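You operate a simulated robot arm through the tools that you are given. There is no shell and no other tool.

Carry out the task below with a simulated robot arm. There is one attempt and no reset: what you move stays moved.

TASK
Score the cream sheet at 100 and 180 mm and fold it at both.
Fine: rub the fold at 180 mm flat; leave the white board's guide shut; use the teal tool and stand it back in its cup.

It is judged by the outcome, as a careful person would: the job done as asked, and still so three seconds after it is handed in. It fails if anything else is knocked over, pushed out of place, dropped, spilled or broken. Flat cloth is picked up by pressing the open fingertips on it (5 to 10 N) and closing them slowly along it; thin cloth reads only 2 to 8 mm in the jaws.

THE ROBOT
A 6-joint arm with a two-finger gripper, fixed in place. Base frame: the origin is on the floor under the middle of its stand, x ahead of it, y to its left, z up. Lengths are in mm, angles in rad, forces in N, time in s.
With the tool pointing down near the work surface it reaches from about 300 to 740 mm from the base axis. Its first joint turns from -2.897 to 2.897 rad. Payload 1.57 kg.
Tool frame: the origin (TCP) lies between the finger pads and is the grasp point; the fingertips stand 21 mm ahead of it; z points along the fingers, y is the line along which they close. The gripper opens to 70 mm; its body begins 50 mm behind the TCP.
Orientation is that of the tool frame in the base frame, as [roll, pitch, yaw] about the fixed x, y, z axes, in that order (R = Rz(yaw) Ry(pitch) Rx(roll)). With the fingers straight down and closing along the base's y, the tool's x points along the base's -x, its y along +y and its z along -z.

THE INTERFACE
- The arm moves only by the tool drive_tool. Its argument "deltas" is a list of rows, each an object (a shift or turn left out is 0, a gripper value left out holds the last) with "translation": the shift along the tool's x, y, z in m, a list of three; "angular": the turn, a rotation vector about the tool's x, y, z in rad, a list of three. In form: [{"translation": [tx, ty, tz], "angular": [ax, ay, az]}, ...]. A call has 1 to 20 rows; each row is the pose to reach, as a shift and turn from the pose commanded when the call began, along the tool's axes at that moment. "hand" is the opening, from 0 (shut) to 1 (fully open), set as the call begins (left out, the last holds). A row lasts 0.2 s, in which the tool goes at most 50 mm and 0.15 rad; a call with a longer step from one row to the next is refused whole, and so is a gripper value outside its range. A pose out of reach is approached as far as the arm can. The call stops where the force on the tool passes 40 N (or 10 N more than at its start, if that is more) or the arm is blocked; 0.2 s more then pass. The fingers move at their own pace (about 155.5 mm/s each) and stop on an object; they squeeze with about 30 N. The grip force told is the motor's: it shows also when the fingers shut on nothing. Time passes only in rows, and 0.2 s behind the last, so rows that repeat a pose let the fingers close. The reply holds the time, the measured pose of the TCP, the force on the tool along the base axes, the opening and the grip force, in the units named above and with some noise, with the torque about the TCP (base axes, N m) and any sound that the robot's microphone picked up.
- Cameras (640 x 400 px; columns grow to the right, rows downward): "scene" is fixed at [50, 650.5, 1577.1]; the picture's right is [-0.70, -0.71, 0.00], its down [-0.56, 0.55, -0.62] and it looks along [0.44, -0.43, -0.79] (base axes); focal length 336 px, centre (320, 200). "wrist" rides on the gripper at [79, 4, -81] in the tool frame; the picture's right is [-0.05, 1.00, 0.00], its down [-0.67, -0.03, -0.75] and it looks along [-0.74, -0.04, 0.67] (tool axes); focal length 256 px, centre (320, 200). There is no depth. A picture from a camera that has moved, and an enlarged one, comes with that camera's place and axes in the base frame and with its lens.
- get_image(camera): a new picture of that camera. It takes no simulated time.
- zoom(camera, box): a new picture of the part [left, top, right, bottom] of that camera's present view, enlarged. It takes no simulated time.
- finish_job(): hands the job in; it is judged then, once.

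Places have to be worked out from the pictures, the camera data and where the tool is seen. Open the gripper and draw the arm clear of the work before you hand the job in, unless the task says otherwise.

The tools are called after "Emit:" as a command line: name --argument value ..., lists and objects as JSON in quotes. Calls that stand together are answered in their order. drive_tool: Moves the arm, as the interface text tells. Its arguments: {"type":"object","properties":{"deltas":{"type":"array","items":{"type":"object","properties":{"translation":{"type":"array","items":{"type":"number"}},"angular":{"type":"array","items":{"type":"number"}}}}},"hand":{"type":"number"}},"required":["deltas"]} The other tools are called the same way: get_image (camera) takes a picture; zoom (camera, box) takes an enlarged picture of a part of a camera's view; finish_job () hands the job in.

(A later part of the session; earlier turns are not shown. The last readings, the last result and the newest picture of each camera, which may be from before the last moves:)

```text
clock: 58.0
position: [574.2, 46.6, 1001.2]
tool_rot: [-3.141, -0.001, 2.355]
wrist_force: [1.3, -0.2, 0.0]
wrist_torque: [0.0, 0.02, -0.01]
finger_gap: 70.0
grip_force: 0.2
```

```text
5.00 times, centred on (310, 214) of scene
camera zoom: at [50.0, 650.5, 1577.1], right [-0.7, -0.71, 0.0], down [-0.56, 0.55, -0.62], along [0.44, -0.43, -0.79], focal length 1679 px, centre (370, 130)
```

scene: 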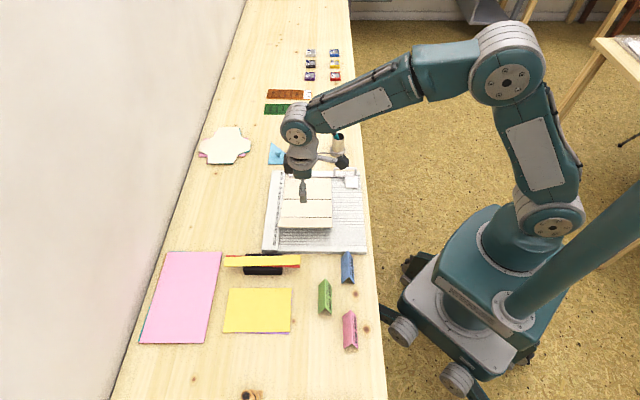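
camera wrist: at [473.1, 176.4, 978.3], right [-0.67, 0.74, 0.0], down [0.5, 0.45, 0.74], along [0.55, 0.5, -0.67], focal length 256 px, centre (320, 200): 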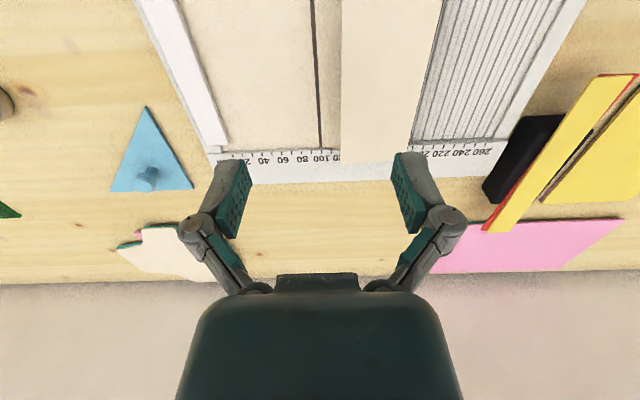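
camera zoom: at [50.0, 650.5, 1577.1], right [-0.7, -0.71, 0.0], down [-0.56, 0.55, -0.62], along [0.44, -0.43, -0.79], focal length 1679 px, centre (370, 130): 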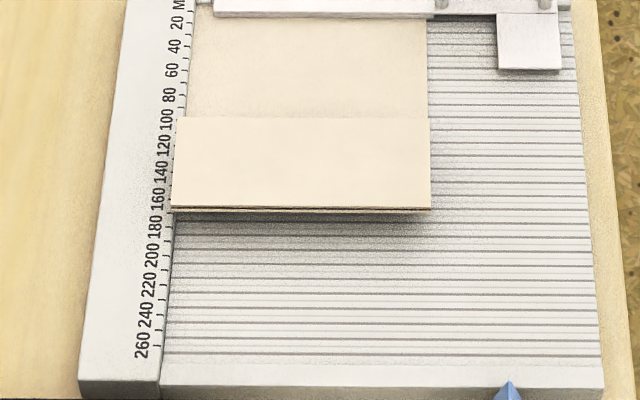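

The tool leans about 20° in its cup toward the ruler side. I come down with the open fingers offset 26 mm that way so they straddle it, without touching the cup.

Emit:
drive_tool --deltas '[{"translation": [-0.034, 0.013, 0]}, {"translation": [-0.0685, 0.026, 0]}, {"translation": [-0.0685, 0.026, 0.03]}, {"translation": [-0.0685, 0.026, 0.06]}, {"translation": [-0.0685, 0.026, 0.075]}, {"translation": [-0.0685, 0.026, 0.075]}]'

Emit:
get_image --camera "wrist"

Emit:
zoom --camera "scene" --box '[300, 90, 370, 165]'

```text
clock: 59.4
position: [642.3, 15.9, 926.9]
tool_rot: [-3.138, -0.001, 2.356]
wrist_force: [0.2, -0.5, -0.5]
wrist_torque: [0.01, -0.01, 0.02]
finger_gap: 69.9
grip_force: 0.1
```

```text
taken
camera wrist: at [588.0, 76.0, 1007.4], right [0.74, 0.67, 0.0], down [0.45, -0.5, 0.74], along [0.5, -0.55, -0.67], focal length 256 px, centre (320, 200)
```

wrist: 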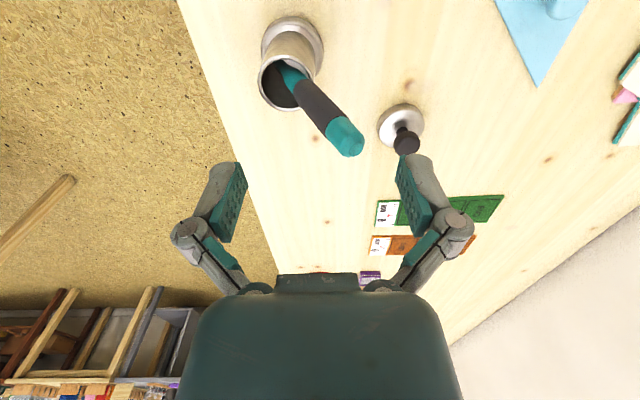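

```text
5.33 times, centred on (335, 128) of scene
camera zoom: at [50.0, 650.5, 1577.1], right [-0.7, -0.71, 0.0], down [-0.56, 0.55, -0.62], along [0.44, -0.43, -0.79], focal length 1791 px, centre (240, 587)
```

zoom: 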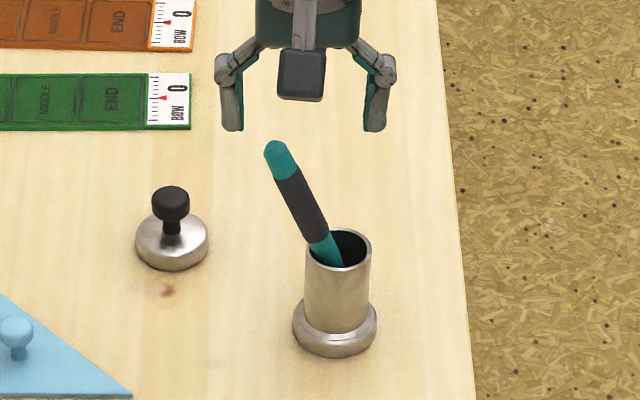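

The fingers straddle the leaning tool with over 10 mm clearance. I lower 60 mm to the band height.

Emit:
drive_tool --deltas '[{"translation": [0, 0, 0.02]}, {"translation": [0, 0, 0.04]}, {"translation": [0, 0, 0.06]}, {"translation": [0, 0, 0.06]}]'

Emit:
get_image --camera "wrist"

Emit:
zoom --camera "scene" --box '[300, 90, 370, 165]'

```text
clock: 60.4
position: [640.9, 17.1, 867.4]
tool_rot: [-3.14, 0.001, 2.357]
wrist_force: [-0.6, 0.2, 0.3]
wrist_torque: [-0.01, -0.01, 0.02]
finger_gap: 69.9
grip_force: 0.0
```

```text
taken
camera wrist: at [587.0, 76.2, 947.7], right [0.74, 0.67, 0.0], down [0.45, -0.5, 0.74], along [0.5, -0.55, -0.67], focal length 256 px, centre (320, 200)
```

wrist: 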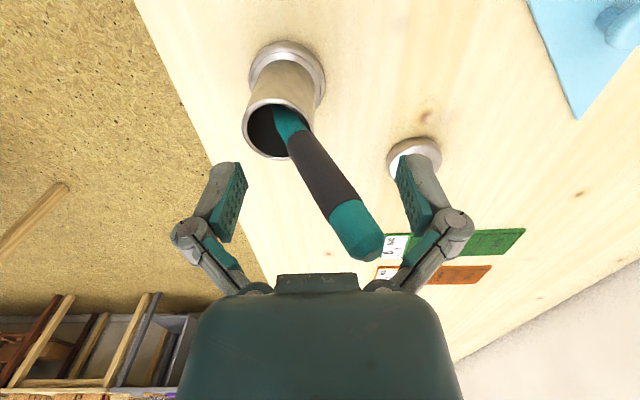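

```text
5.33 times, centred on (335, 128) of scene
camera zoom: at [50.0, 650.5, 1577.1], right [-0.7, -0.71, 0.0], down [-0.56, 0.55, -0.62], along [0.44, -0.43, -0.79], focal length 1791 px, centre (240, 587)
```

zoom: 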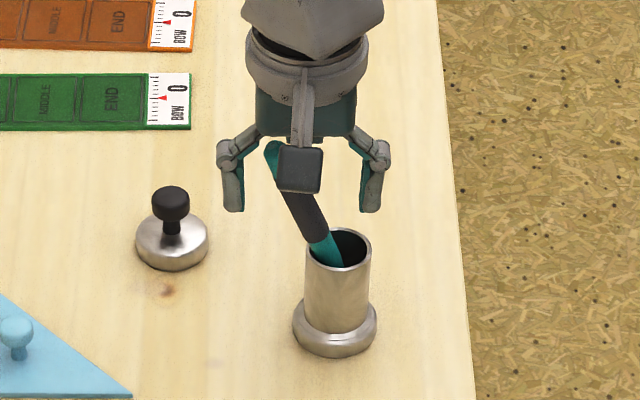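

The tool is between the fingers. I shift 26 mm back toward the cup's centre so the far finger tips the tool upright, gently.

Emit:
drive_tool --deltas '[{"translation": [0, -0.005, 0]}, {"translation": [0, -0.01, 0]}, {"translation": [0, -0.015, 0]}, {"translation": [0, -0.02, 0]}, {"translation": [0, -0.025, 0]}, {"translation": [0, -0.026, 0]}]' --hand 0.9

Emit:
get_image --camera "wrist"

Emit:
zoom --camera "scene" --box '[300, 90, 370, 165]'

```text
clock: 61.8
position: [623.0, -0.5, 870.4]
tool_rot: [3.139, 0.005, 2.357]
wrist_force: [8.8, 8.2, 34.9]
wrist_torque: [0.49, -0.55, 0.03]
finger_gap: 70.4
grip_force: 5.1
```

```text
taken
camera wrist: at [569.4, 58.7, 950.4], right [0.74, 0.67, 0.0], down [0.44, -0.5, 0.75], along [0.5, -0.55, -0.66], focal length 256 px, centre (320, 200)
```

wrist: 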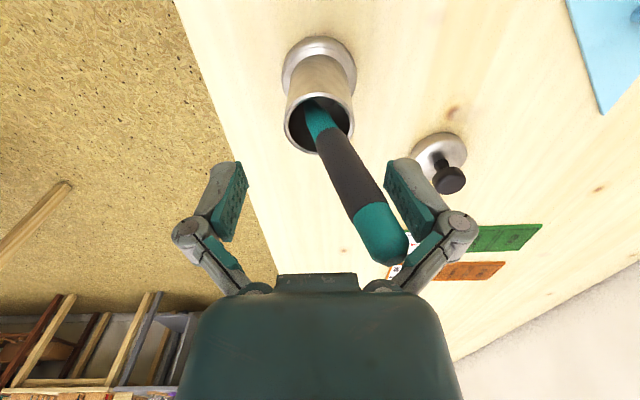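

```text
5.33 times, centred on (335, 128) of scene
camera zoom: at [50.0, 650.5, 1577.1], right [-0.7, -0.71, 0.0], down [-0.56, 0.55, -0.62], along [0.44, -0.43, -0.79], focal length 1791 px, centre (240, 587)
```

zoom: 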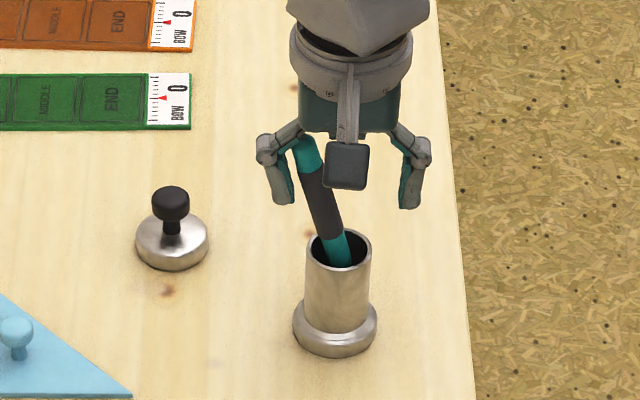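

The force rose to 35 N because the tool's end is wedged under the finger's upper link. I back off upward by 14 mm at once to free it.

Emit:
drive_tool --deltas '[{"translation": [0, 0.002, -0.006]}, {"translation": [0, 0.002, -0.014]}, {"translation": [0, 0.002, -0.014]}]' --hand 1

Emit:
get_image --camera "wrist"

Emit:
zoom --camera "scene" --box '[300, 90, 370, 165]'

```text
clock: 62.6
position: [623.6, -1.3, 879.5]
tool_rot: [-3.138, -0.004, 2.355]
wrist_force: [-0.7, 0.3, -0.1]
wrist_torque: [-0.01, 0.04, 0.03]
finger_gap: 69.9
grip_force: 0.1
```

```text
taken
camera wrist: at [569.9, 59.0, 960.5], right [0.74, 0.67, 0.0], down [0.45, -0.5, 0.74], along [0.5, -0.55, -0.67], focal length 256 px, centre (320, 200)
```

wrist: 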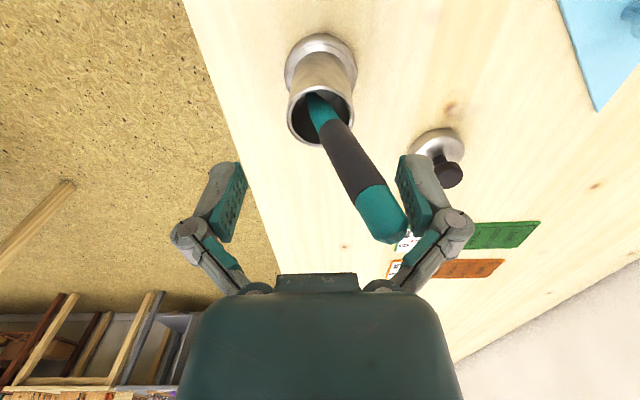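

```text
5.33 times, centred on (335, 128) of scene
camera zoom: at [50.0, 650.5, 1577.1], right [-0.7, -0.71, 0.0], down [-0.56, 0.55, -0.62], along [0.44, -0.43, -0.79], focal length 1791 px, centre (240, 587)
```

zoom: 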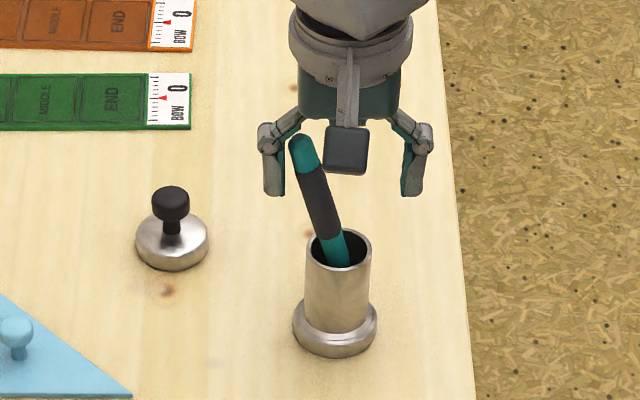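

The load is gone and the cup hasn't moved. At this height the pads themselves meet the tool, so I close gradually around it.

Emit:
drive_tool --deltas '[{"translation": [0, -0.002, 0]}, {"translation": [0, -0.002, 0]}]' --hand 0.6

Emit:
drive_tool --deltas '[{"translation": [0, 0, 0]}, {"translation": [0, 0, 0]}]' --hand 0.4

Emit:
get_image --camera "wrist"

Emit:
zoom --camera "scene" --box '[300, 90, 370, 165]'

```text
clock: 63.2
position: [622.6, -0.3, 879.8]
tool_rot: [-3.14, -0.001, 2.357]
wrist_force: [0.6, 0.8, 0.3]
wrist_torque: [-0.01, 0.01, -0.03]
finger_gap: 42.0
grip_force: 0.2
```

```text
clock: 63.8
position: [621.6, -2.2, 881.4]
tool_rot: [-3.139, -0.001, 2.357]
wrist_force: [0.2, 0.0, 0.0]
wrist_torque: [-0.04, -0.04, 0.03]
finger_gap: 27.9
grip_force: 0.0
```

```text
taken
camera wrist: at [568.8, 58.1, 961.4], right [0.74, 0.67, 0.0], down [0.45, -0.5, 0.74], along [0.5, -0.55, -0.67], focal length 256 px, centre (320, 200)
```

wrist: 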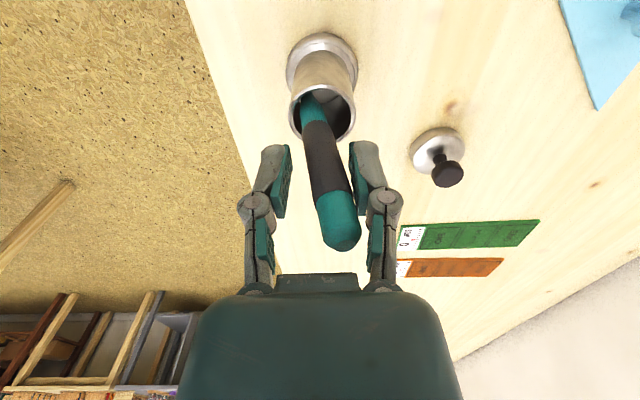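

```text
5.33 times, centred on (335, 128) of scene
camera zoom: at [50.0, 650.5, 1577.1], right [-0.7, -0.71, 0.0], down [-0.56, 0.55, -0.62], along [0.44, -0.43, -0.79], focal length 1791 px, centre (240, 587)
```

zoom: 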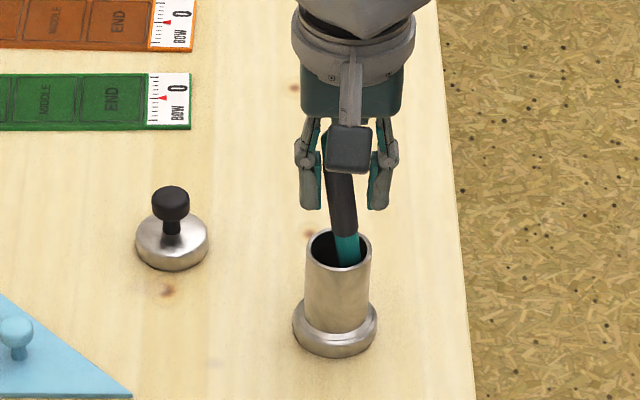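

The tool is almost upright now. I close to a loose 18 mm gap to align it, then lower 14 mm back to the former grip height.

Emit:
drive_tool --deltas '[{"translation": [0, 0, 0]}, {"translation": [0, 0, 0]}]' --hand 0.26

Emit:
drive_tool --deltas '[{"translation": [0, 0, 0.004]}, {"translation": [0, 0, 0.009]}, {"translation": [0, 0, 0.013]}, {"translation": [0, 0, 0.013]}]'

Emit:
get_image --camera "wrist"

```text
clock: 64.4
position: [622.2, -1.0, 881.4]
tool_rot: [-3.14, -0.001, 2.356]
wrist_force: [-0.1, 0.7, 0.1]
wrist_torque: [0.04, 0.0, -0.03]
finger_gap: 17.8
grip_force: 0.1
```

```text
clock: 65.4
position: [622.1, -0.8, 865.9]
tool_rot: [-3.139, 0.0, 2.358]
wrist_force: [0.2, -1.2, 0.4]
wrist_torque: [0.0, 0.0, 0.0]
finger_gap: 18.3
grip_force: 0.1
```

```text
taken
camera wrist: at [569.0, 57.9, 948.2], right [0.74, 0.67, 0.0], down [0.45, -0.5, 0.74], along [0.5, -0.55, -0.67], focal length 256 px, centre (320, 200)
```

wrist: 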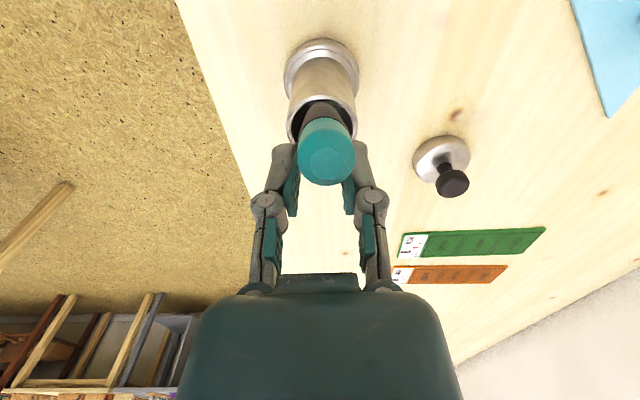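

The tool slipped out sideways and now leans in its cup toward the board side (+x_t), in the plane the pads are flat in. I raise the gripper clear, open, and take fresh views to plan an aligned, tilted grasp.

Emit:
drive_tool --deltas '[{"translation": [0, 0, -0.02]}, {"translation": [0, 0, -0.05]}, {"translation": [0, 0, -0.09]}, {"translation": [0.03, 0, -0.13]}, {"translation": [0.07, 0, -0.135]}, {"translation": [0.07, 0, -0.135]}]'

Emit:
get_image --camera "wrist"

Emit:
zoom --camera "wrist" --box '[240, 50, 400, 190]'

Emit:
zoom --camera "scene" --box '[300, 100, 370, 175]'

```text
clock: 66.8
position: [573.5, 47.7, 1001.8]
tool_rot: [-3.139, 0.001, 2.356]
wrist_force: [0.2, -0.2, 0.9]
wrist_torque: [-0.02, -0.02, -0.02]
finger_gap: 18.4
grip_force: 0.0
```

```text
taken
camera wrist: at [520.7, 107.3, 1082.5], right [0.74, 0.67, 0.0], down [0.45, -0.5, 0.74], along [0.5, -0.55, -0.67], focal length 256 px, centre (320, 200)
```

wrist: 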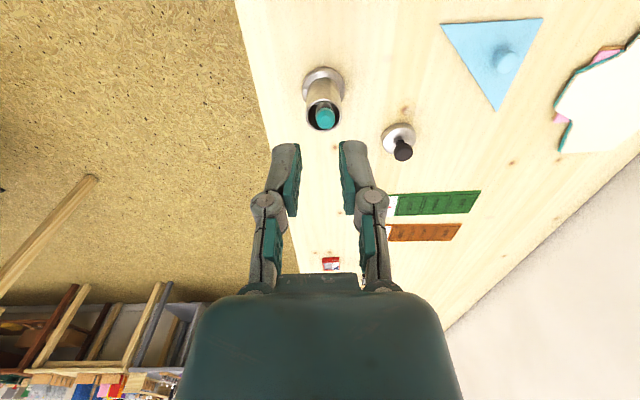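

```text
2.86 times, centred on (320, 120) of wrist
camera zoom: at [520.7, 107.3, 1082.5], right [0.74, 0.67, 0.0], down [0.45, -0.5, 0.74], along [0.5, -0.55, -0.67], focal length 731 px, centre (320, 429)
```

zoom: 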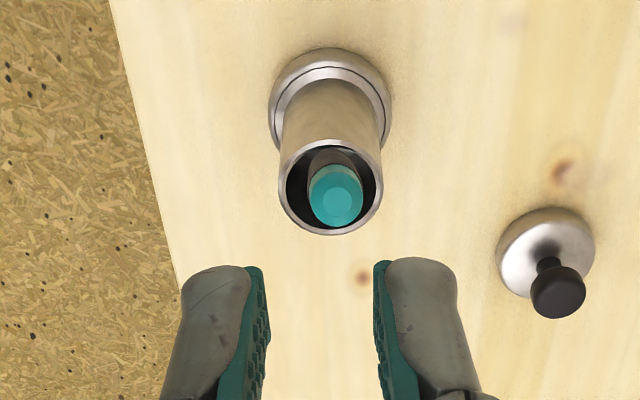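

```text
5.33 times, centred on (335, 138) of scene
camera zoom: at [50.0, 650.5, 1577.1], right [-0.7, -0.71, 0.0], down [-0.56, 0.55, -0.62], along [0.44, -0.43, -0.79], focal length 1791 px, centre (240, 533)
```

zoom: 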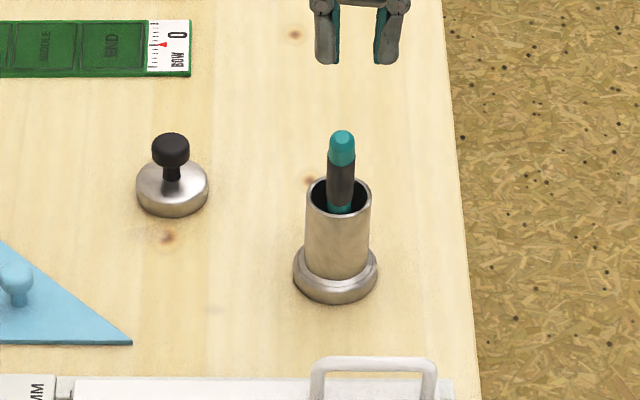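

The cup is in place and the tool leans about 21° toward the board in the plane of the pads. I tilt the gripper 21° about its y axis to match and set up about 100 mm back along the tool's axis, fingers open.

Emit:
drive_tool --deltas '[{"translation": [-0.003, 0.0005, 0.018], "angular": [0, -0.1222, 0]}, {"translation": [-0.006, 0.001, 0.036], "angular": [0, -0.2443, 0]}, {"translation": [-0.0094, 0.0015, 0.053], "angular": [0, -0.3665, 0]}, {"translation": [-0.0094, 0.0015, 0.053], "angular": [0, -0.3665, 0]}]' --hand 1

Emit:
get_image --camera "wrist"

Emit:
zoom --camera "scene" --box '[300, 90, 370, 165]'

```text
clock: 67.8
position: [581.2, 42.8, 948.3]
tool_rot: [-3.139, 0.368, 2.357]
wrist_force: [0.2, 0.4, -0.1]
wrist_torque: [-0.02, 0.03, -0.01]
finger_gap: 70.0
grip_force: 0.1
```

```text
taken
camera wrist: at [510.4, 118.6, 996.1], right [0.74, 0.67, 0.02], down [0.23, -0.27, 0.93], along [0.63, -0.69, -0.36], focal length 256 px, centre (320, 200)
```

wrist: 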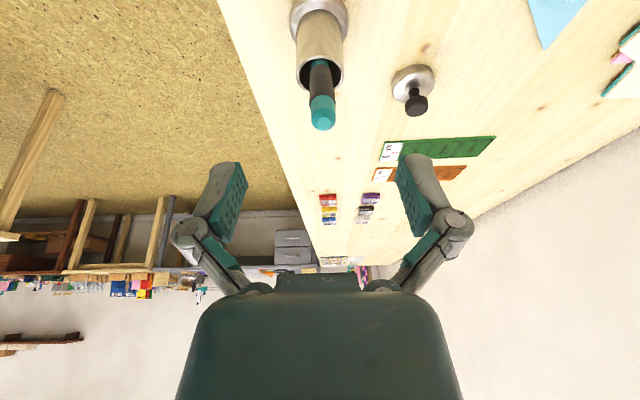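

```text
5.33 times, centred on (335, 128) of scene
camera zoom: at [50.0, 650.5, 1577.1], right [-0.7, -0.71, 0.0], down [-0.56, 0.55, -0.62], along [0.44, -0.43, -0.79], focal length 1791 px, centre (240, 587)
```

zoom: 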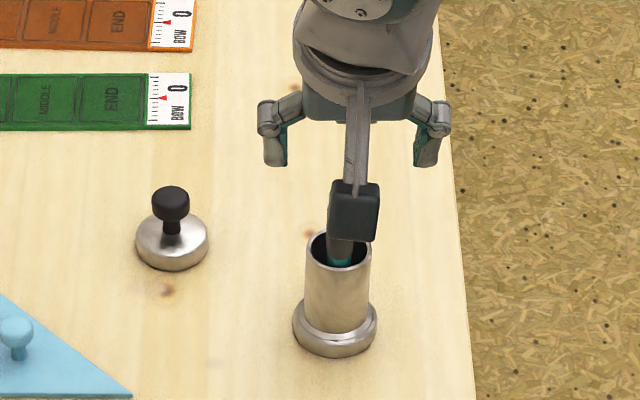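

The tool's axis passes through the grasp point but leans about 5° more than I tilted. I add 0.09 rad of tilt and slide along the axis to the grip point.

Emit:
drive_tool --deltas '[{"translation": [0.0085, -0.0005, 0.0004], "angular": [0, -0.09, 0]}, {"translation": [0.0055, -0.0005, 0.035], "angular": [0, -0.09, 0]}, {"translation": [0.0025, -0.0005, 0.068], "angular": [0, -0.09, 0]}, {"translation": [-0.0003, -0.0005, 0.098], "angular": [0, -0.09, 0]}, {"translation": [-0.0003, -0.0005, 0.098], "angular": [0, -0.09, 0]}]'

Emit:
get_image --camera "wrist"

Emit:
zoom --camera "scene" --box '[300, 90, 370, 165]'

```text
clock: 69.0
position: [604.9, 16.8, 859.5]
tool_rot: [-3.141, 0.457, 2.357]
wrist_force: [-0.1, 0.2, 0.4]
wrist_torque: [0.01, -0.01, 0.03]
finger_gap: 70.1
grip_force: 0.2
```

```text
taken
camera wrist: at [532.4, 96.0, 895.3], right [0.74, 0.67, 0.02], down [0.17, -0.21, 0.96], along [0.65, -0.71, -0.27], focal length 256 px, centre (320, 200)
```

wrist: 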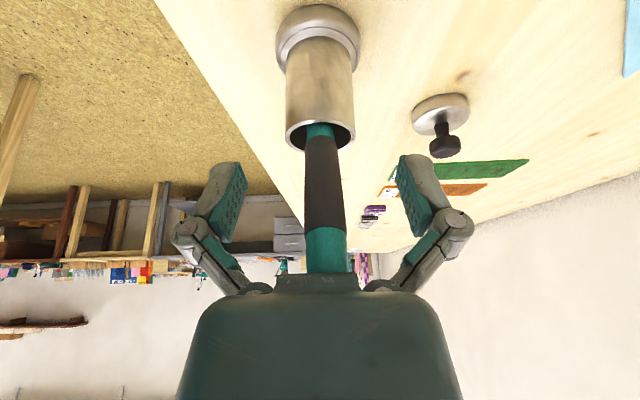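

```text
5.33 times, centred on (335, 128) of scene
camera zoom: at [50.0, 650.5, 1577.1], right [-0.7, -0.71, 0.0], down [-0.56, 0.55, -0.62], along [0.44, -0.43, -0.79], focal length 1791 px, centre (240, 587)
```

zoom: 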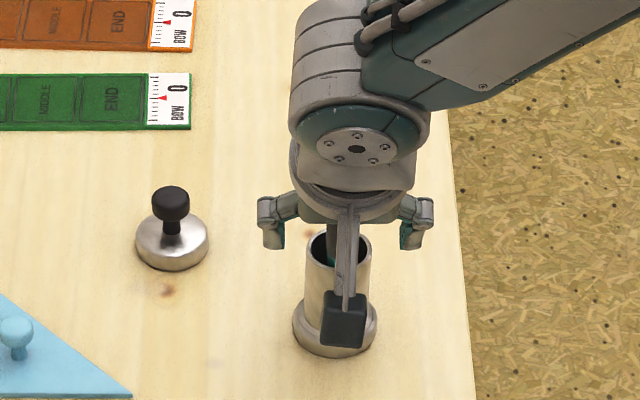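

The tool lies along the grip axis with its end just short of the palm. I close on it.

Emit:
drive_tool --deltas '[{"translation": [0, 0, 0]}, {"translation": [0, 0, 0]}, {"translation": [0, 0, 0]}]' --hand 0

Emit:
get_image --camera "wrist"

```text
clock: 69.8
position: [606.8, 17.6, 858.6]
tool_rot: [3.142, 0.46, 2.357]
wrist_force: [-2.9, 3.2, 15.1]
wrist_torque: [-0.12, -0.12, 0.04]
finger_gap: 15.5
grip_force: 30.4
```

```text
taken
camera wrist: at [532.5, 96.6, 896.4], right [0.74, 0.67, 0.02], down [0.16, -0.21, 0.96], along [0.65, -0.71, -0.27], focal length 256 px, centre (320, 200)
```

wrist: 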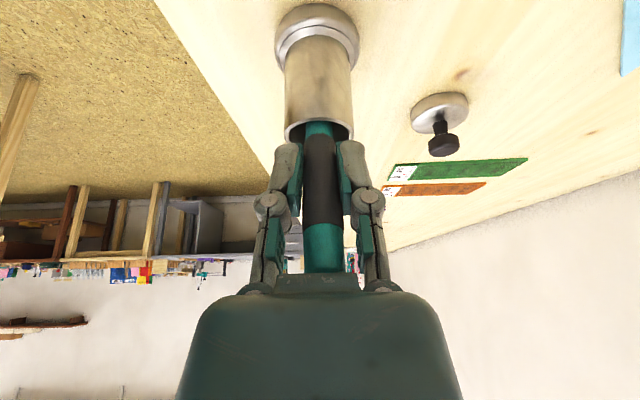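

Gripped at 15.5 mm. I pull the tool out along its own axis, then turn the gripper back upright.

Emit:
drive_tool --deltas '[{"translation": [0, 0, -0.01]}, {"translation": [0, 0, -0.035]}, {"translation": [0, 0, -0.07]}, {"translation": [0, 0, -0.11]}, {"translation": [0, 0, -0.12], "angular": [0, 0.1, 0]}, {"translation": [0, 0, -0.12], "angular": [0, 0.2, 0]}, {"translation": [0, 0, -0.12], "angular": [0, 0.33, 0]}, {"translation": [0, 0, -0.12], "angular": [0, 0.4575, 0]}, {"translation": [0, 0, -0.12], "angular": [0, 0.4575, 0]}]'

Emit:
get_image --camera "wrist"

Emit:
get_image --camera "scene"

Emit:
zoom --camera "wrist" --box '[270, 70, 370, 150]'

```text
clock: 71.8
position: [568.6, 54.5, 964.9]
tool_rot: [-3.14, 0.0, 2.356]
wrist_force: [-0.6, -0.8, -1.1]
wrist_torque: [-0.05, 0.02, 0.0]
finger_gap: 15.7
grip_force: 29.6
```

```text
taken
camera wrist: at [514.9, 113.6, 1046.9], right [0.74, 0.67, 0.0], down [0.45, -0.5, 0.74], along [0.5, -0.55, -0.67], focal length 256 px, centre (320, 200)
```

wrist: 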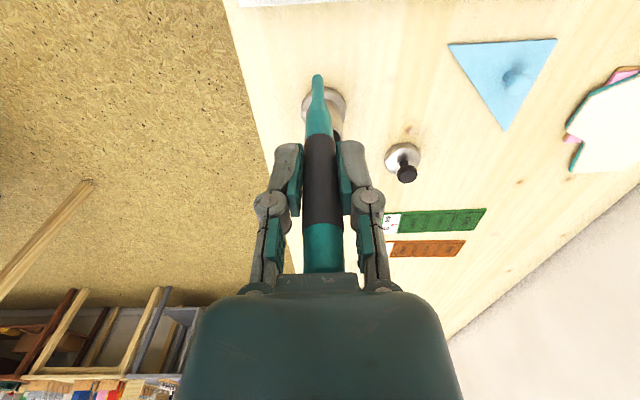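

```text
taken
```

scene: 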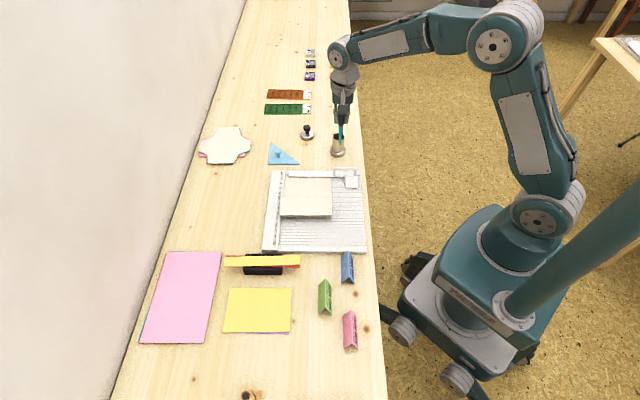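

```text
5.00 times, centred on (320, 110) of wrist
camera zoom: at [514.9, 113.6, 1046.9], right [0.74, 0.67, 0.0], down [0.45, -0.5, 0.74], along [0.5, -0.55, -0.67], focal length 1280 px, centre (320, 650)
```

zoom: 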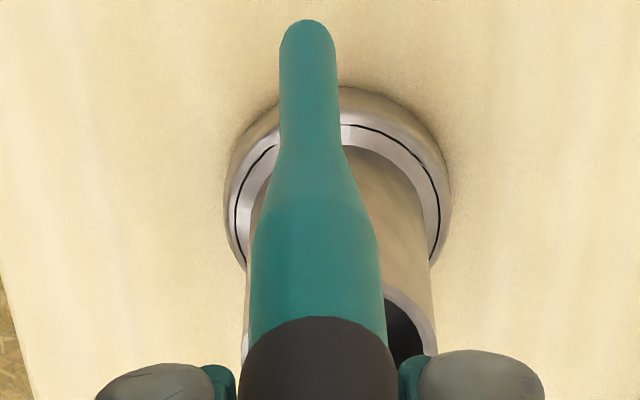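

The tool is held straight, tip nearly on the axis, and the cup is undisturbed. I carry it high over to the fold (tip at u≈178 near the sheet's right edge) and stop above it to check.

Emit:
drive_tool --deltas '[{"translation": [0.0445, 0.006, 0]}, {"translation": [0.089, 0.012, 0]}, {"translation": [0.1335, 0.018, 0]}, {"translation": [0.178, 0.024, 0]}, {"translation": [0.2224, 0.0299, 0]}, {"translation": [0.2224, 0.0299, 0.035]}, {"translation": [0.2224, 0.0299, 0.05]}, {"translation": [0.2224, 0.0299, 0.05]}]'

Emit:
get_image --camera "wrist"

Emit:
zoom --camera "wrist" --box '[220, 30, 420, 155]'

Emit:
zoom --camera "scene" --box '[300, 190, 370, 240]'

```text
clock: 73.6
position: [432.8, 233.4, 914.6]
tool_rot: [3.141, 0.0, 2.358]
wrist_force: [0.1, 0.2, 0.1]
wrist_torque: [-0.01, -0.02, 0.02]
finger_gap: 15.6
grip_force: 29.7
```

```text
taken
camera wrist: at [378.1, 292.3, 996.3], right [0.74, 0.67, 0.0], down [0.45, -0.5, 0.74], along [0.5, -0.55, -0.67], focal length 256 px, centre (320, 200)
```

wrist: 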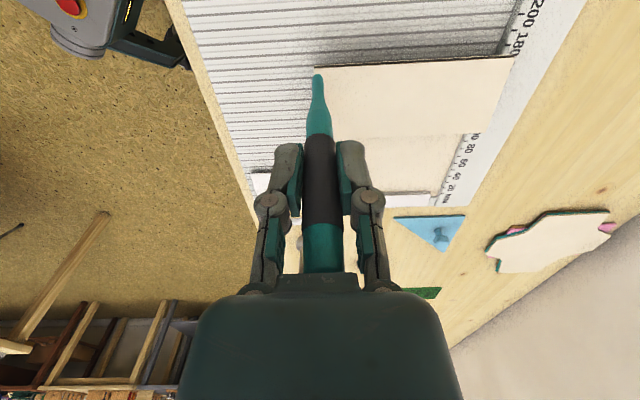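

```text
3.20 times, centred on (320, 92) of wrist
camera zoom: at [378.1, 292.3, 996.3], right [0.74, 0.67, 0.0], down [0.45, -0.5, 0.74], along [0.5, -0.55, -0.67], focal length 819 px, centre (320, 544)
```

zoom: 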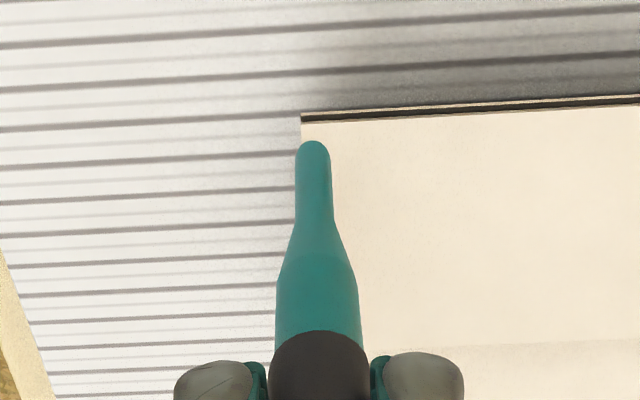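

```text
8.00 times, centred on (335, 215) of scene
camera zoom: at [50.0, 650.5, 1577.1], right [-0.7, -0.71, 0.0], down [-0.56, 0.55, -0.62], along [0.44, -0.43, -0.79], focal length 2686 px, centre (200, 80)
```

zoom: 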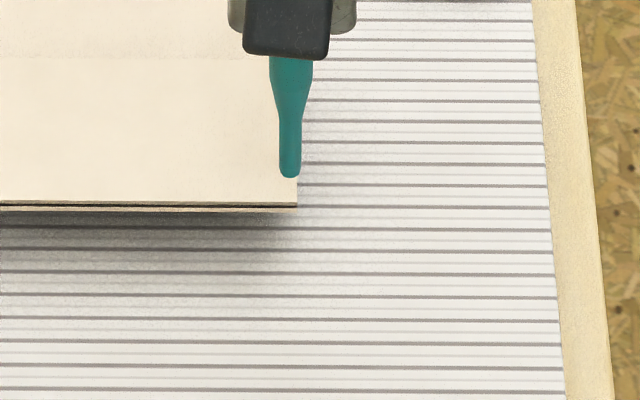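

The two folded layers are visible with the gap at the crease. The crease edge appears about 4 mm short of where I put the tip, so I shift 4 mm toward the guide and lower 22 mm to just above the fold.

Emit:
drive_tool --deltas '[{"translation": [-0.004, 0, 0.01]}, {"translation": [-0.004, 0, 0.018]}, {"translation": [-0.004, 0, 0.022]}, {"translation": [-0.004, 0, 0.022]}]'

Emit:
zoom --camera "wrist" --box '[270, 40, 370, 102]'

Emit:
zoom --camera "scene" --box '[316, 204, 352, 228]'

```text
clock: 74.6
position: [435.5, 229.9, 893.1]
tool_rot: [-3.141, -0.002, 2.356]
wrist_force: [0.0, 0.4, -0.7]
wrist_torque: [0.0, 0.0, -0.01]
finger_gap: 15.3
grip_force: 29.6
```

```text
6.40 times, centred on (320, 71) of wrist
camera zoom: at [381.3, 289.3, 974.8], right [0.74, 0.67, 0.0], down [0.45, -0.5, 0.74], along [0.5, -0.55, -0.67], focal length 1638 px, centre (320, 1026)
```

zoom: 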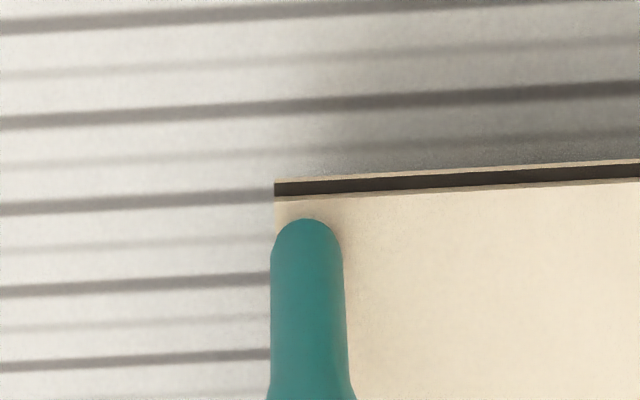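

```text
16.00 times, centred on (334, 216) of scene
camera zoom: at [50.0, 650.5, 1577.1], right [-0.7, -0.71, 0.0], down [-0.56, 0.55, -0.62], along [0.44, -0.43, -0.79], focal length 5372 px, centre (96, -56)
```

zoom: 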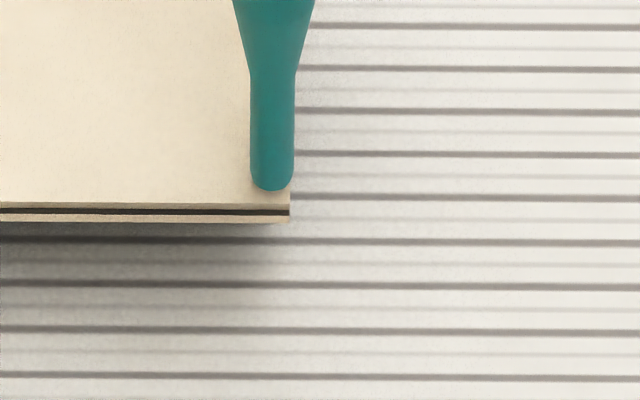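

The tip is just above the fold, about 3.5 mm inside its edge. I push down, shifting 2 mm outward as the panel swings flat, and watch the force.

Emit:
drive_tool --deltas '[{"translation": [0.0005, 0, 0.004]}, {"translation": [0.001, 0, 0.008]}, {"translation": [0.0015, 0, 0.012]}, {"translation": [0.002, 0, 0.016]}, {"translation": [0.002, 0, 0.016]}]'

Emit:
zoom --camera "wrist" --box '[270, 40, 370, 102]'

Emit:
zoom --camera "scene" --box '[316, 204, 352, 228]'

```text
clock: 75.8
position: [433.7, 231.5, 877.7]
tool_rot: [-3.141, -0.001, 2.354]
wrist_force: [0.2, -1.0, -0.5]
wrist_torque: [0.0, 0.0, 0.01]
finger_gap: 15.8
grip_force: 29.7
```

```text
6.40 times, centred on (320, 71) of wrist
camera zoom: at [379.5, 291.1, 958.8], right [0.74, 0.67, 0.0], down [0.45, -0.5, 0.74], along [0.5, -0.55, -0.67], focal length 1638 px, centre (320, 1026)
```

zoom: 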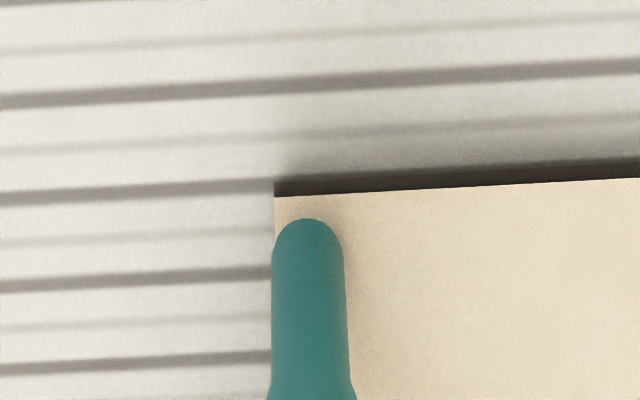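

```text
16.00 times, centred on (334, 216) of scene
camera zoom: at [50.0, 650.5, 1577.1], right [-0.7, -0.71, 0.0], down [-0.56, 0.55, -0.62], along [0.44, -0.43, -0.79], focal length 5372 px, centre (96, -56)
```

zoom: 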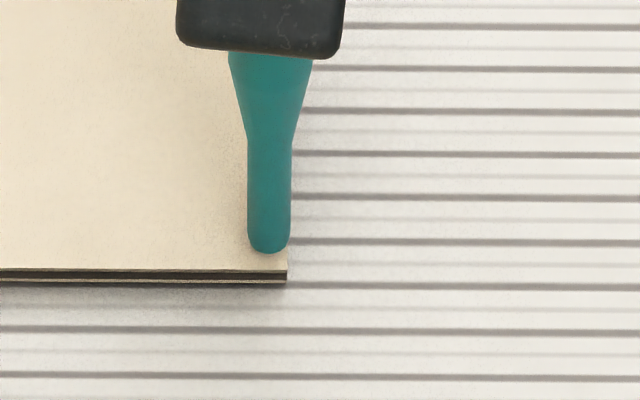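

The doubled panel is being pressed down softly; the tip is about 6 mm inside the fold edge. I shift 3 mm outward and lower 4 mm more.

Emit:
drive_tool --deltas '[{"translation": [0.003, 0, 0.0]}, {"translation": [0.003, 0, 0.002]}, {"translation": [0.003, 0, 0.004]}, {"translation": [0.003, 0, 0.004]}]'

Emit:
zoom --camera "wrist" --box '[270, 40, 370, 102]'

Emit:
zoom --camera "scene" --box '[316, 204, 352, 228]'

```text
clock: 76.8
position: [430.0, 233.9, 873.9]
tool_rot: [3.14, 0.0, 2.357]
wrist_force: [0.2, 0.3, 8.7]
wrist_torque: [-0.04, -0.03, -0.02]
finger_gap: 15.6
grip_force: 29.9
```

```text
6.40 times, centred on (320, 71) of wrist
camera zoom: at [377.6, 293.4, 955.3], right [0.74, 0.67, 0.0], down [0.45, -0.5, 0.74], along [0.5, -0.55, -0.67], focal length 1638 px, centre (320, 1026)
```

zoom: 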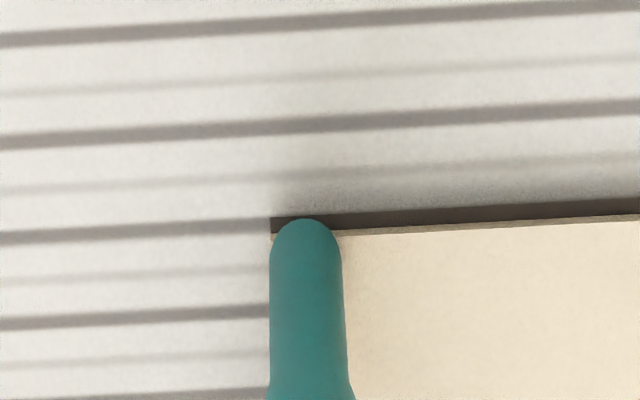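

```text
16.00 times, centred on (334, 216) of scene
camera zoom: at [50.0, 650.5, 1577.1], right [-0.7, -0.71, 0.0], down [-0.56, 0.55, -0.62], along [0.44, -0.43, -0.79], focal length 5372 px, centre (96, -56)
```

zoom: 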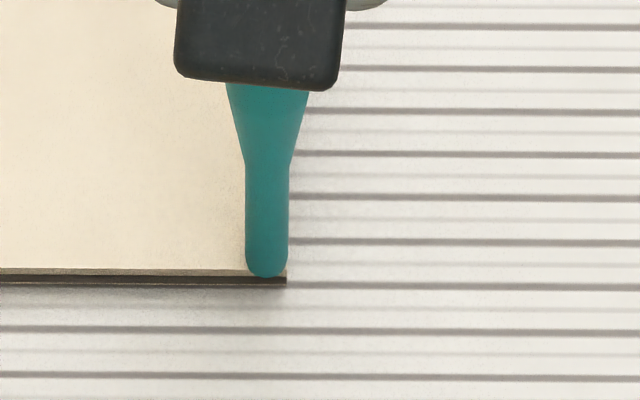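

Solid contact at 8.7 N, the tip about 1 mm inside the fold edge. I move 1.2 mm inward and rub along the whole fold toward the ruler.

Emit:
drive_tool --deltas '[{"translation": [-0.0012, 0.001, 0.0003]}, {"translation": [-0.0012, 0.0085, 0.0005]}, {"translation": [-0.0012, 0.016, 0.0005]}, {"translation": [-0.0012, 0.0235, 0.0005]}, {"translation": [-0.0012, 0.031, 0.0005]}, {"translation": [-0.0012, 0.0385, 0.0005]}, {"translation": [-0.0012, 0.046, 0.0005]}, {"translation": [-0.0012, 0.0535, 0.0005]}, {"translation": [-0.0012, 0.061, 0.0005]}, {"translation": [-0.0012, 0.0685, 0.0005]}, {"translation": [-0.0012, 0.076, 0.0005]}, {"translation": [-0.0012, 0.0835, 0.0005]}, {"translation": [-0.0012, 0.091, 0.0005]}, {"translation": [-0.0012, 0.0985, 0.0005]}, {"translation": [-0.0012, 0.106, 0.0005]}, {"translation": [-0.0012, 0.1135, 0.0005]}, {"translation": [-0.0012, 0.121, 0.0005]}, {"translation": [-0.0012, 0.1285, 0.0005]}, {"translation": [-0.0012, 0.136, 0.0005]}, {"translation": [-0.0012, 0.1405, 0.0005]}]'

Emit:
zoom --camera "wrist" --box '[220, 30, 420, 155]'

Emit:
zoom --camera "scene" --box '[260, 174, 360, 254]'

```text
clock: 81.0
position: [530.0, 332.1, 873.8]
tool_rot: [-3.14, 0.0, 2.356]
wrist_force: [-4.1, -2.5, 15.1]
wrist_torque: [-0.32, 0.43, -0.01]
finger_gap: 15.3
grip_force: 30.1
```

```text
3.20 times, centred on (320, 92) of wrist
camera zoom: at [477.5, 391.2, 954.3], right [0.74, 0.67, 0.0], down [0.45, -0.5, 0.74], along [0.5, -0.55, -0.67], focal length 819 px, centre (320, 544)
```

zoom: 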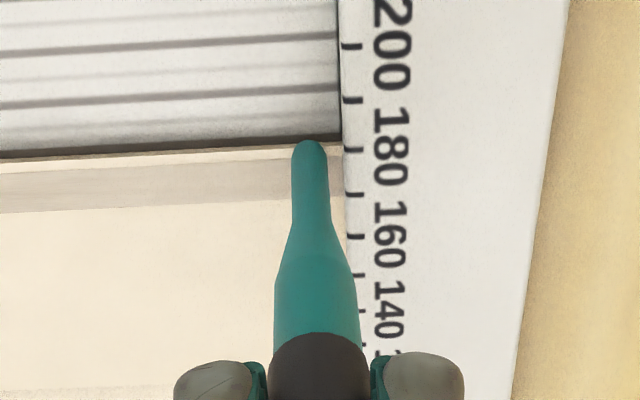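

```text
5.00 times, centred on (310, 214) of scene
camera zoom: at [50.0, 650.5, 1577.1], right [-0.7, -0.71, 0.0], down [-0.56, 0.55, -0.62], along [0.44, -0.43, -0.79], focal length 1679 px, centre (370, 130)
```

zoom: 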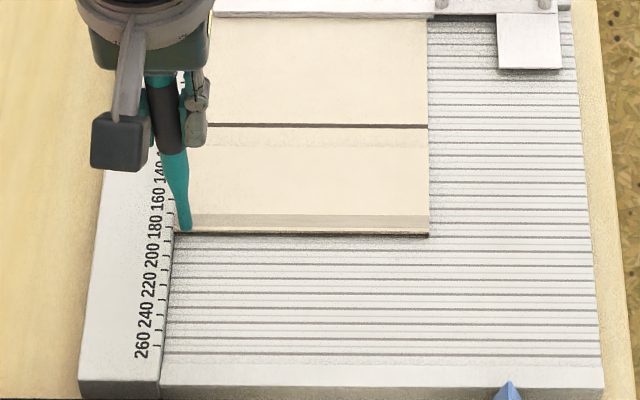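

A grey burnished band now runs along the whole fold at 180, edge to edge. I lift off and carry the tool high back toward the cup, ending above it.

Emit:
drive_tool --deltas '[{"translation": [0, 0, -0.01]}, {"translation": [0, 0, -0.05]}, {"translation": [0, 0, -0.1]}, {"translation": [-0.0379, -0.021, -0.105]}, {"translation": [-0.0759, -0.0421, -0.105]}, {"translation": [-0.1138, -0.0631, -0.105]}, {"translation": [-0.1518, -0.0842, -0.105]}, {"translation": [-0.1897, -0.1052, -0.105]}, {"translation": [-0.2276, -0.1262, -0.105]}, {"translation": [-0.2656, -0.1473, -0.105]}, {"translation": [-0.3035, -0.1683, -0.105]}, {"translation": [-0.3035, -0.1683, -0.105]}]'

Emit:
zoom --camera "wrist" --box '[260, 0, 380, 120]'

Emit:
zoom --camera "scene" --box '[260, 164, 380, 264]'

```text
clock: 83.6
position: [626.2, -1.3, 978.5]
tool_rot: [-3.139, -0.002, 2.356]
wrist_force: [0.7, -0.4, 0.2]
wrist_torque: [0.04, 0.0, 0.01]
finger_gap: 15.4
grip_force: 29.9
```

```text
3.33 times, centred on (320, 60) of wrist
camera zoom: at [573.4, 58.3, 1059.5], right [0.74, 0.67, 0.0], down [0.45, -0.5, 0.74], along [0.5, -0.55, -0.67], focal length 853 px, centre (320, 667)
```

zoom: 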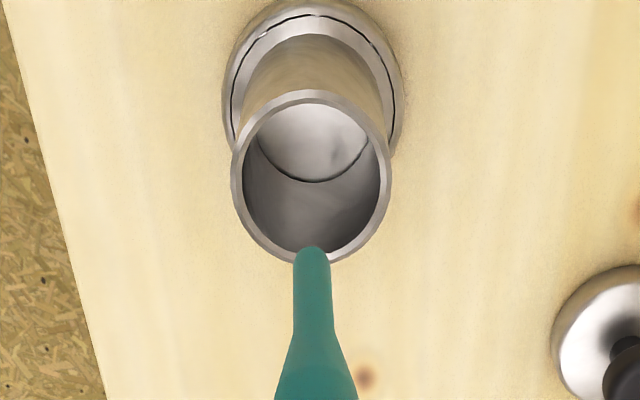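

```text
4.00 times, centred on (320, 214) of scene
camera zoom: at [50.0, 650.5, 1577.1], right [-0.7, -0.71, 0.0], down [-0.56, 0.55, -0.62], along [0.44, -0.43, -0.79], focal length 1343 px, centre (320, 144)
```

zoom: 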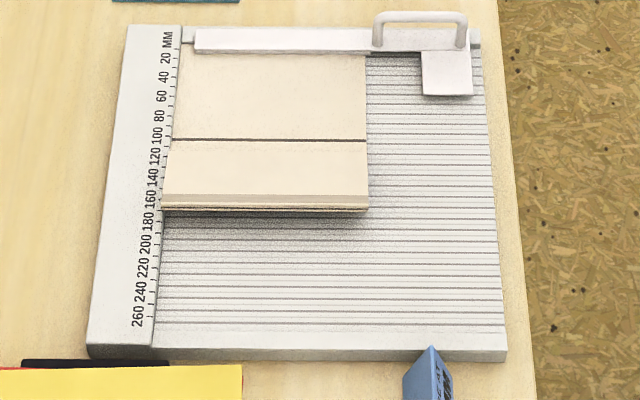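

The tool tip is centred over the cup within about 1 mm, and the fold at 180 now lies flat. I lower the tool into the cup.

Emit:
drive_tool --deltas '[{"translation": [0, -0.0005, 0.03]}, {"translation": [0, -0.0005, 0.06]}, {"translation": [0, -0.0005, 0.085]}, {"translation": [0, -0.0005, 0.1]}, {"translation": [0, -0.0005, 0.106]}, {"translation": [0, -0.0005, 0.109]}, {"translation": [0, -0.0005, 0.109]}]'

Emit:
drive_tool --deltas '[{"translation": [0, 0, 0.001]}, {"translation": [0, 0, 0.002]}, {"translation": [0, 0, 0.002]}]'

Emit:
get_image --camera "wrist"

```text
clock: 85.2
position: [626.2, -1.1, 869.2]
tool_rot: [-3.138, -0.002, 2.356]
wrist_force: [-0.1, -0.3, -0.6]
wrist_torque: [0.04, 0.01, -0.03]
finger_gap: 15.6
grip_force: 29.8
```

```text
clock: 86.0
position: [625.5, -1.9, 868.2]
tool_rot: [3.14, 0.0, 2.357]
wrist_force: [-2.6, 0.9, 10.4]
wrist_torque: [0.14, 0.31, -0.01]
finger_gap: 15.6
grip_force: 29.8
```

```text
taken
camera wrist: at [573.3, 57.9, 949.1], right [0.74, 0.67, 0.0], down [0.45, -0.5, 0.74], along [0.5, -0.55, -0.67], focal length 256 px, centre (320, 200)
```

wrist: 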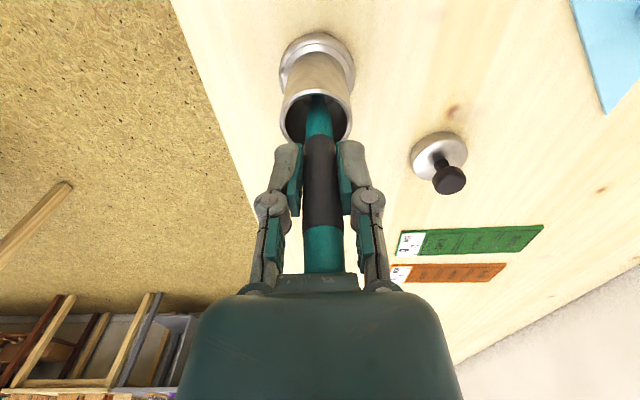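

The tip rests on the cup floor (10 N). I ease up 1.5 mm and open a little first, then fully.

Emit:
drive_tool --deltas '[{"translation": [0, 0, -0.001]}, {"translation": [0, 0, -0.0015]}, {"translation": [0, 0, -0.0015]}]'

Emit:
drive_tool --deltas '[{"translation": [0, 0, 0]}, {"translation": [0, 0, 0]}, {"translation": [0, 0, 0]}]' --hand 0.3

Emit:
get_image --camera "wrist"

```text
clock: 86.8
position: [626.1, -2.2, 868.6]
tool_rot: [-3.138, -0.001, 2.357]
wrist_force: [0.6, -0.1, 2.0]
wrist_torque: [-0.02, -0.09, 0.04]
finger_gap: 15.5
grip_force: 29.7
```

```text
clock: 87.6
position: [625.6, -1.5, 869.2]
tool_rot: [-3.14, -0.001, 2.357]
wrist_force: [0.4, 0.1, -0.5]
wrist_torque: [0.0, 0.0, -0.03]
finger_gap: 20.8
grip_force: 0.1
```

```text
taken
camera wrist: at [573.0, 57.6, 949.7], right [0.74, 0.67, 0.0], down [0.45, -0.5, 0.74], along [0.5, -0.55, -0.67], focal length 256 px, centre (320, 200)
```

wrist: 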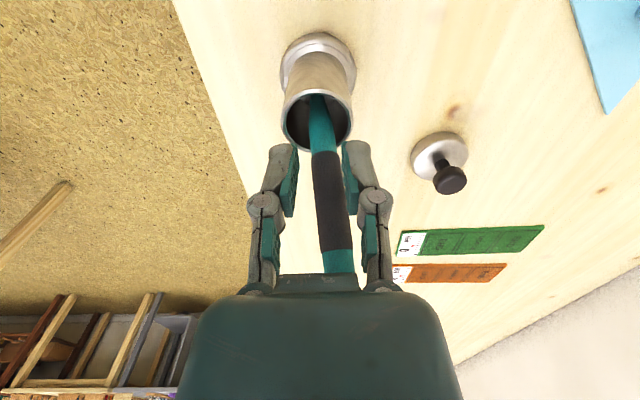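

Free of the grip, the tool settles leaning in the cup. I open fully and lift straight up, then look at it.

Emit:
drive_tool --deltas '[{"translation": [0, 0, 0]}, {"translation": [0, 0, -0.03]}, {"translation": [0, 0, -0.07]}, {"translation": [0, 0, -0.11]}, {"translation": [0.04, 0, -0.13]}, {"translation": [0.08, 0, -0.13]}, {"translation": [0.08, 0, -0.13]}]' --hand 1

Emit:
get_image --camera "wrist"

Emit:
zoom --camera "scene" --box '[300, 90, 370, 165]'

Emit:
zoom --camera "scene" --box '[260, 174, 360, 254]'

```text
clock: 89.2
position: [568.8, 54.8, 998.3]
tool_rot: [-3.14, -0.002, 2.356]
wrist_force: [0.1, 0.0, 0.3]
wrist_torque: [0.02, 0.0, 0.0]
finger_gap: 69.9
grip_force: 0.0
```

```text
taken
camera wrist: at [515.9, 114.4, 1079.6], right [0.74, 0.67, 0.0], down [0.45, -0.5, 0.74], along [0.5, -0.55, -0.67], focal length 256 px, centre (320, 200)
```

wrist: 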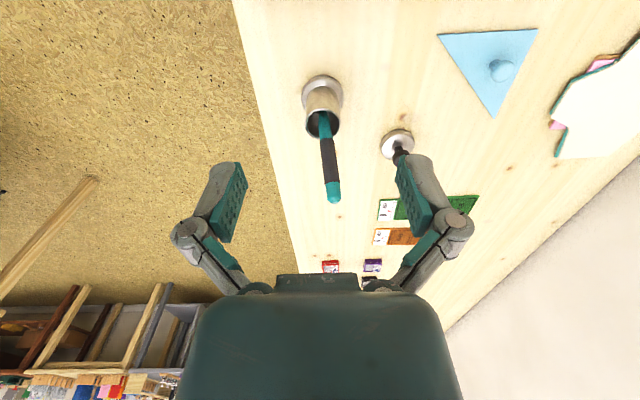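

```text
5.33 times, centred on (335, 128) of scene
camera zoom: at [50.0, 650.5, 1577.1], right [-0.7, -0.71, 0.0], down [-0.56, 0.55, -0.62], along [0.44, -0.43, -0.79], focal length 1791 px, centre (240, 587)
```

zoom: 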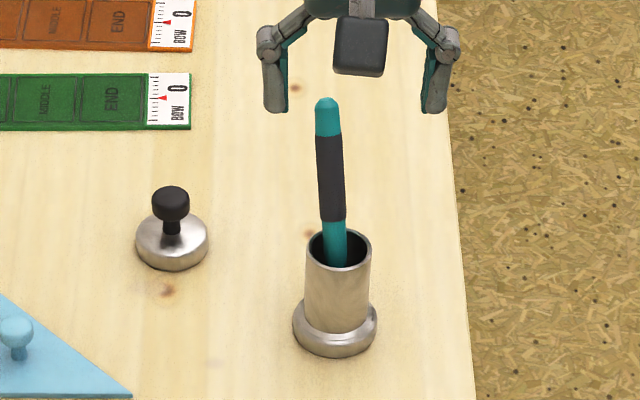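

```text
5.00 times, centred on (310, 214) of scene
camera zoom: at [50.0, 650.5, 1577.1], right [-0.7, -0.71, 0.0], down [-0.56, 0.55, -0.62], along [0.44, -0.43, -0.79], focal length 1679 px, centre (370, 130)
```

zoom: 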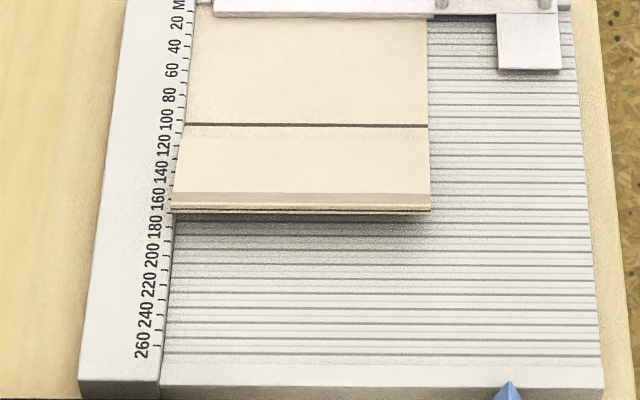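

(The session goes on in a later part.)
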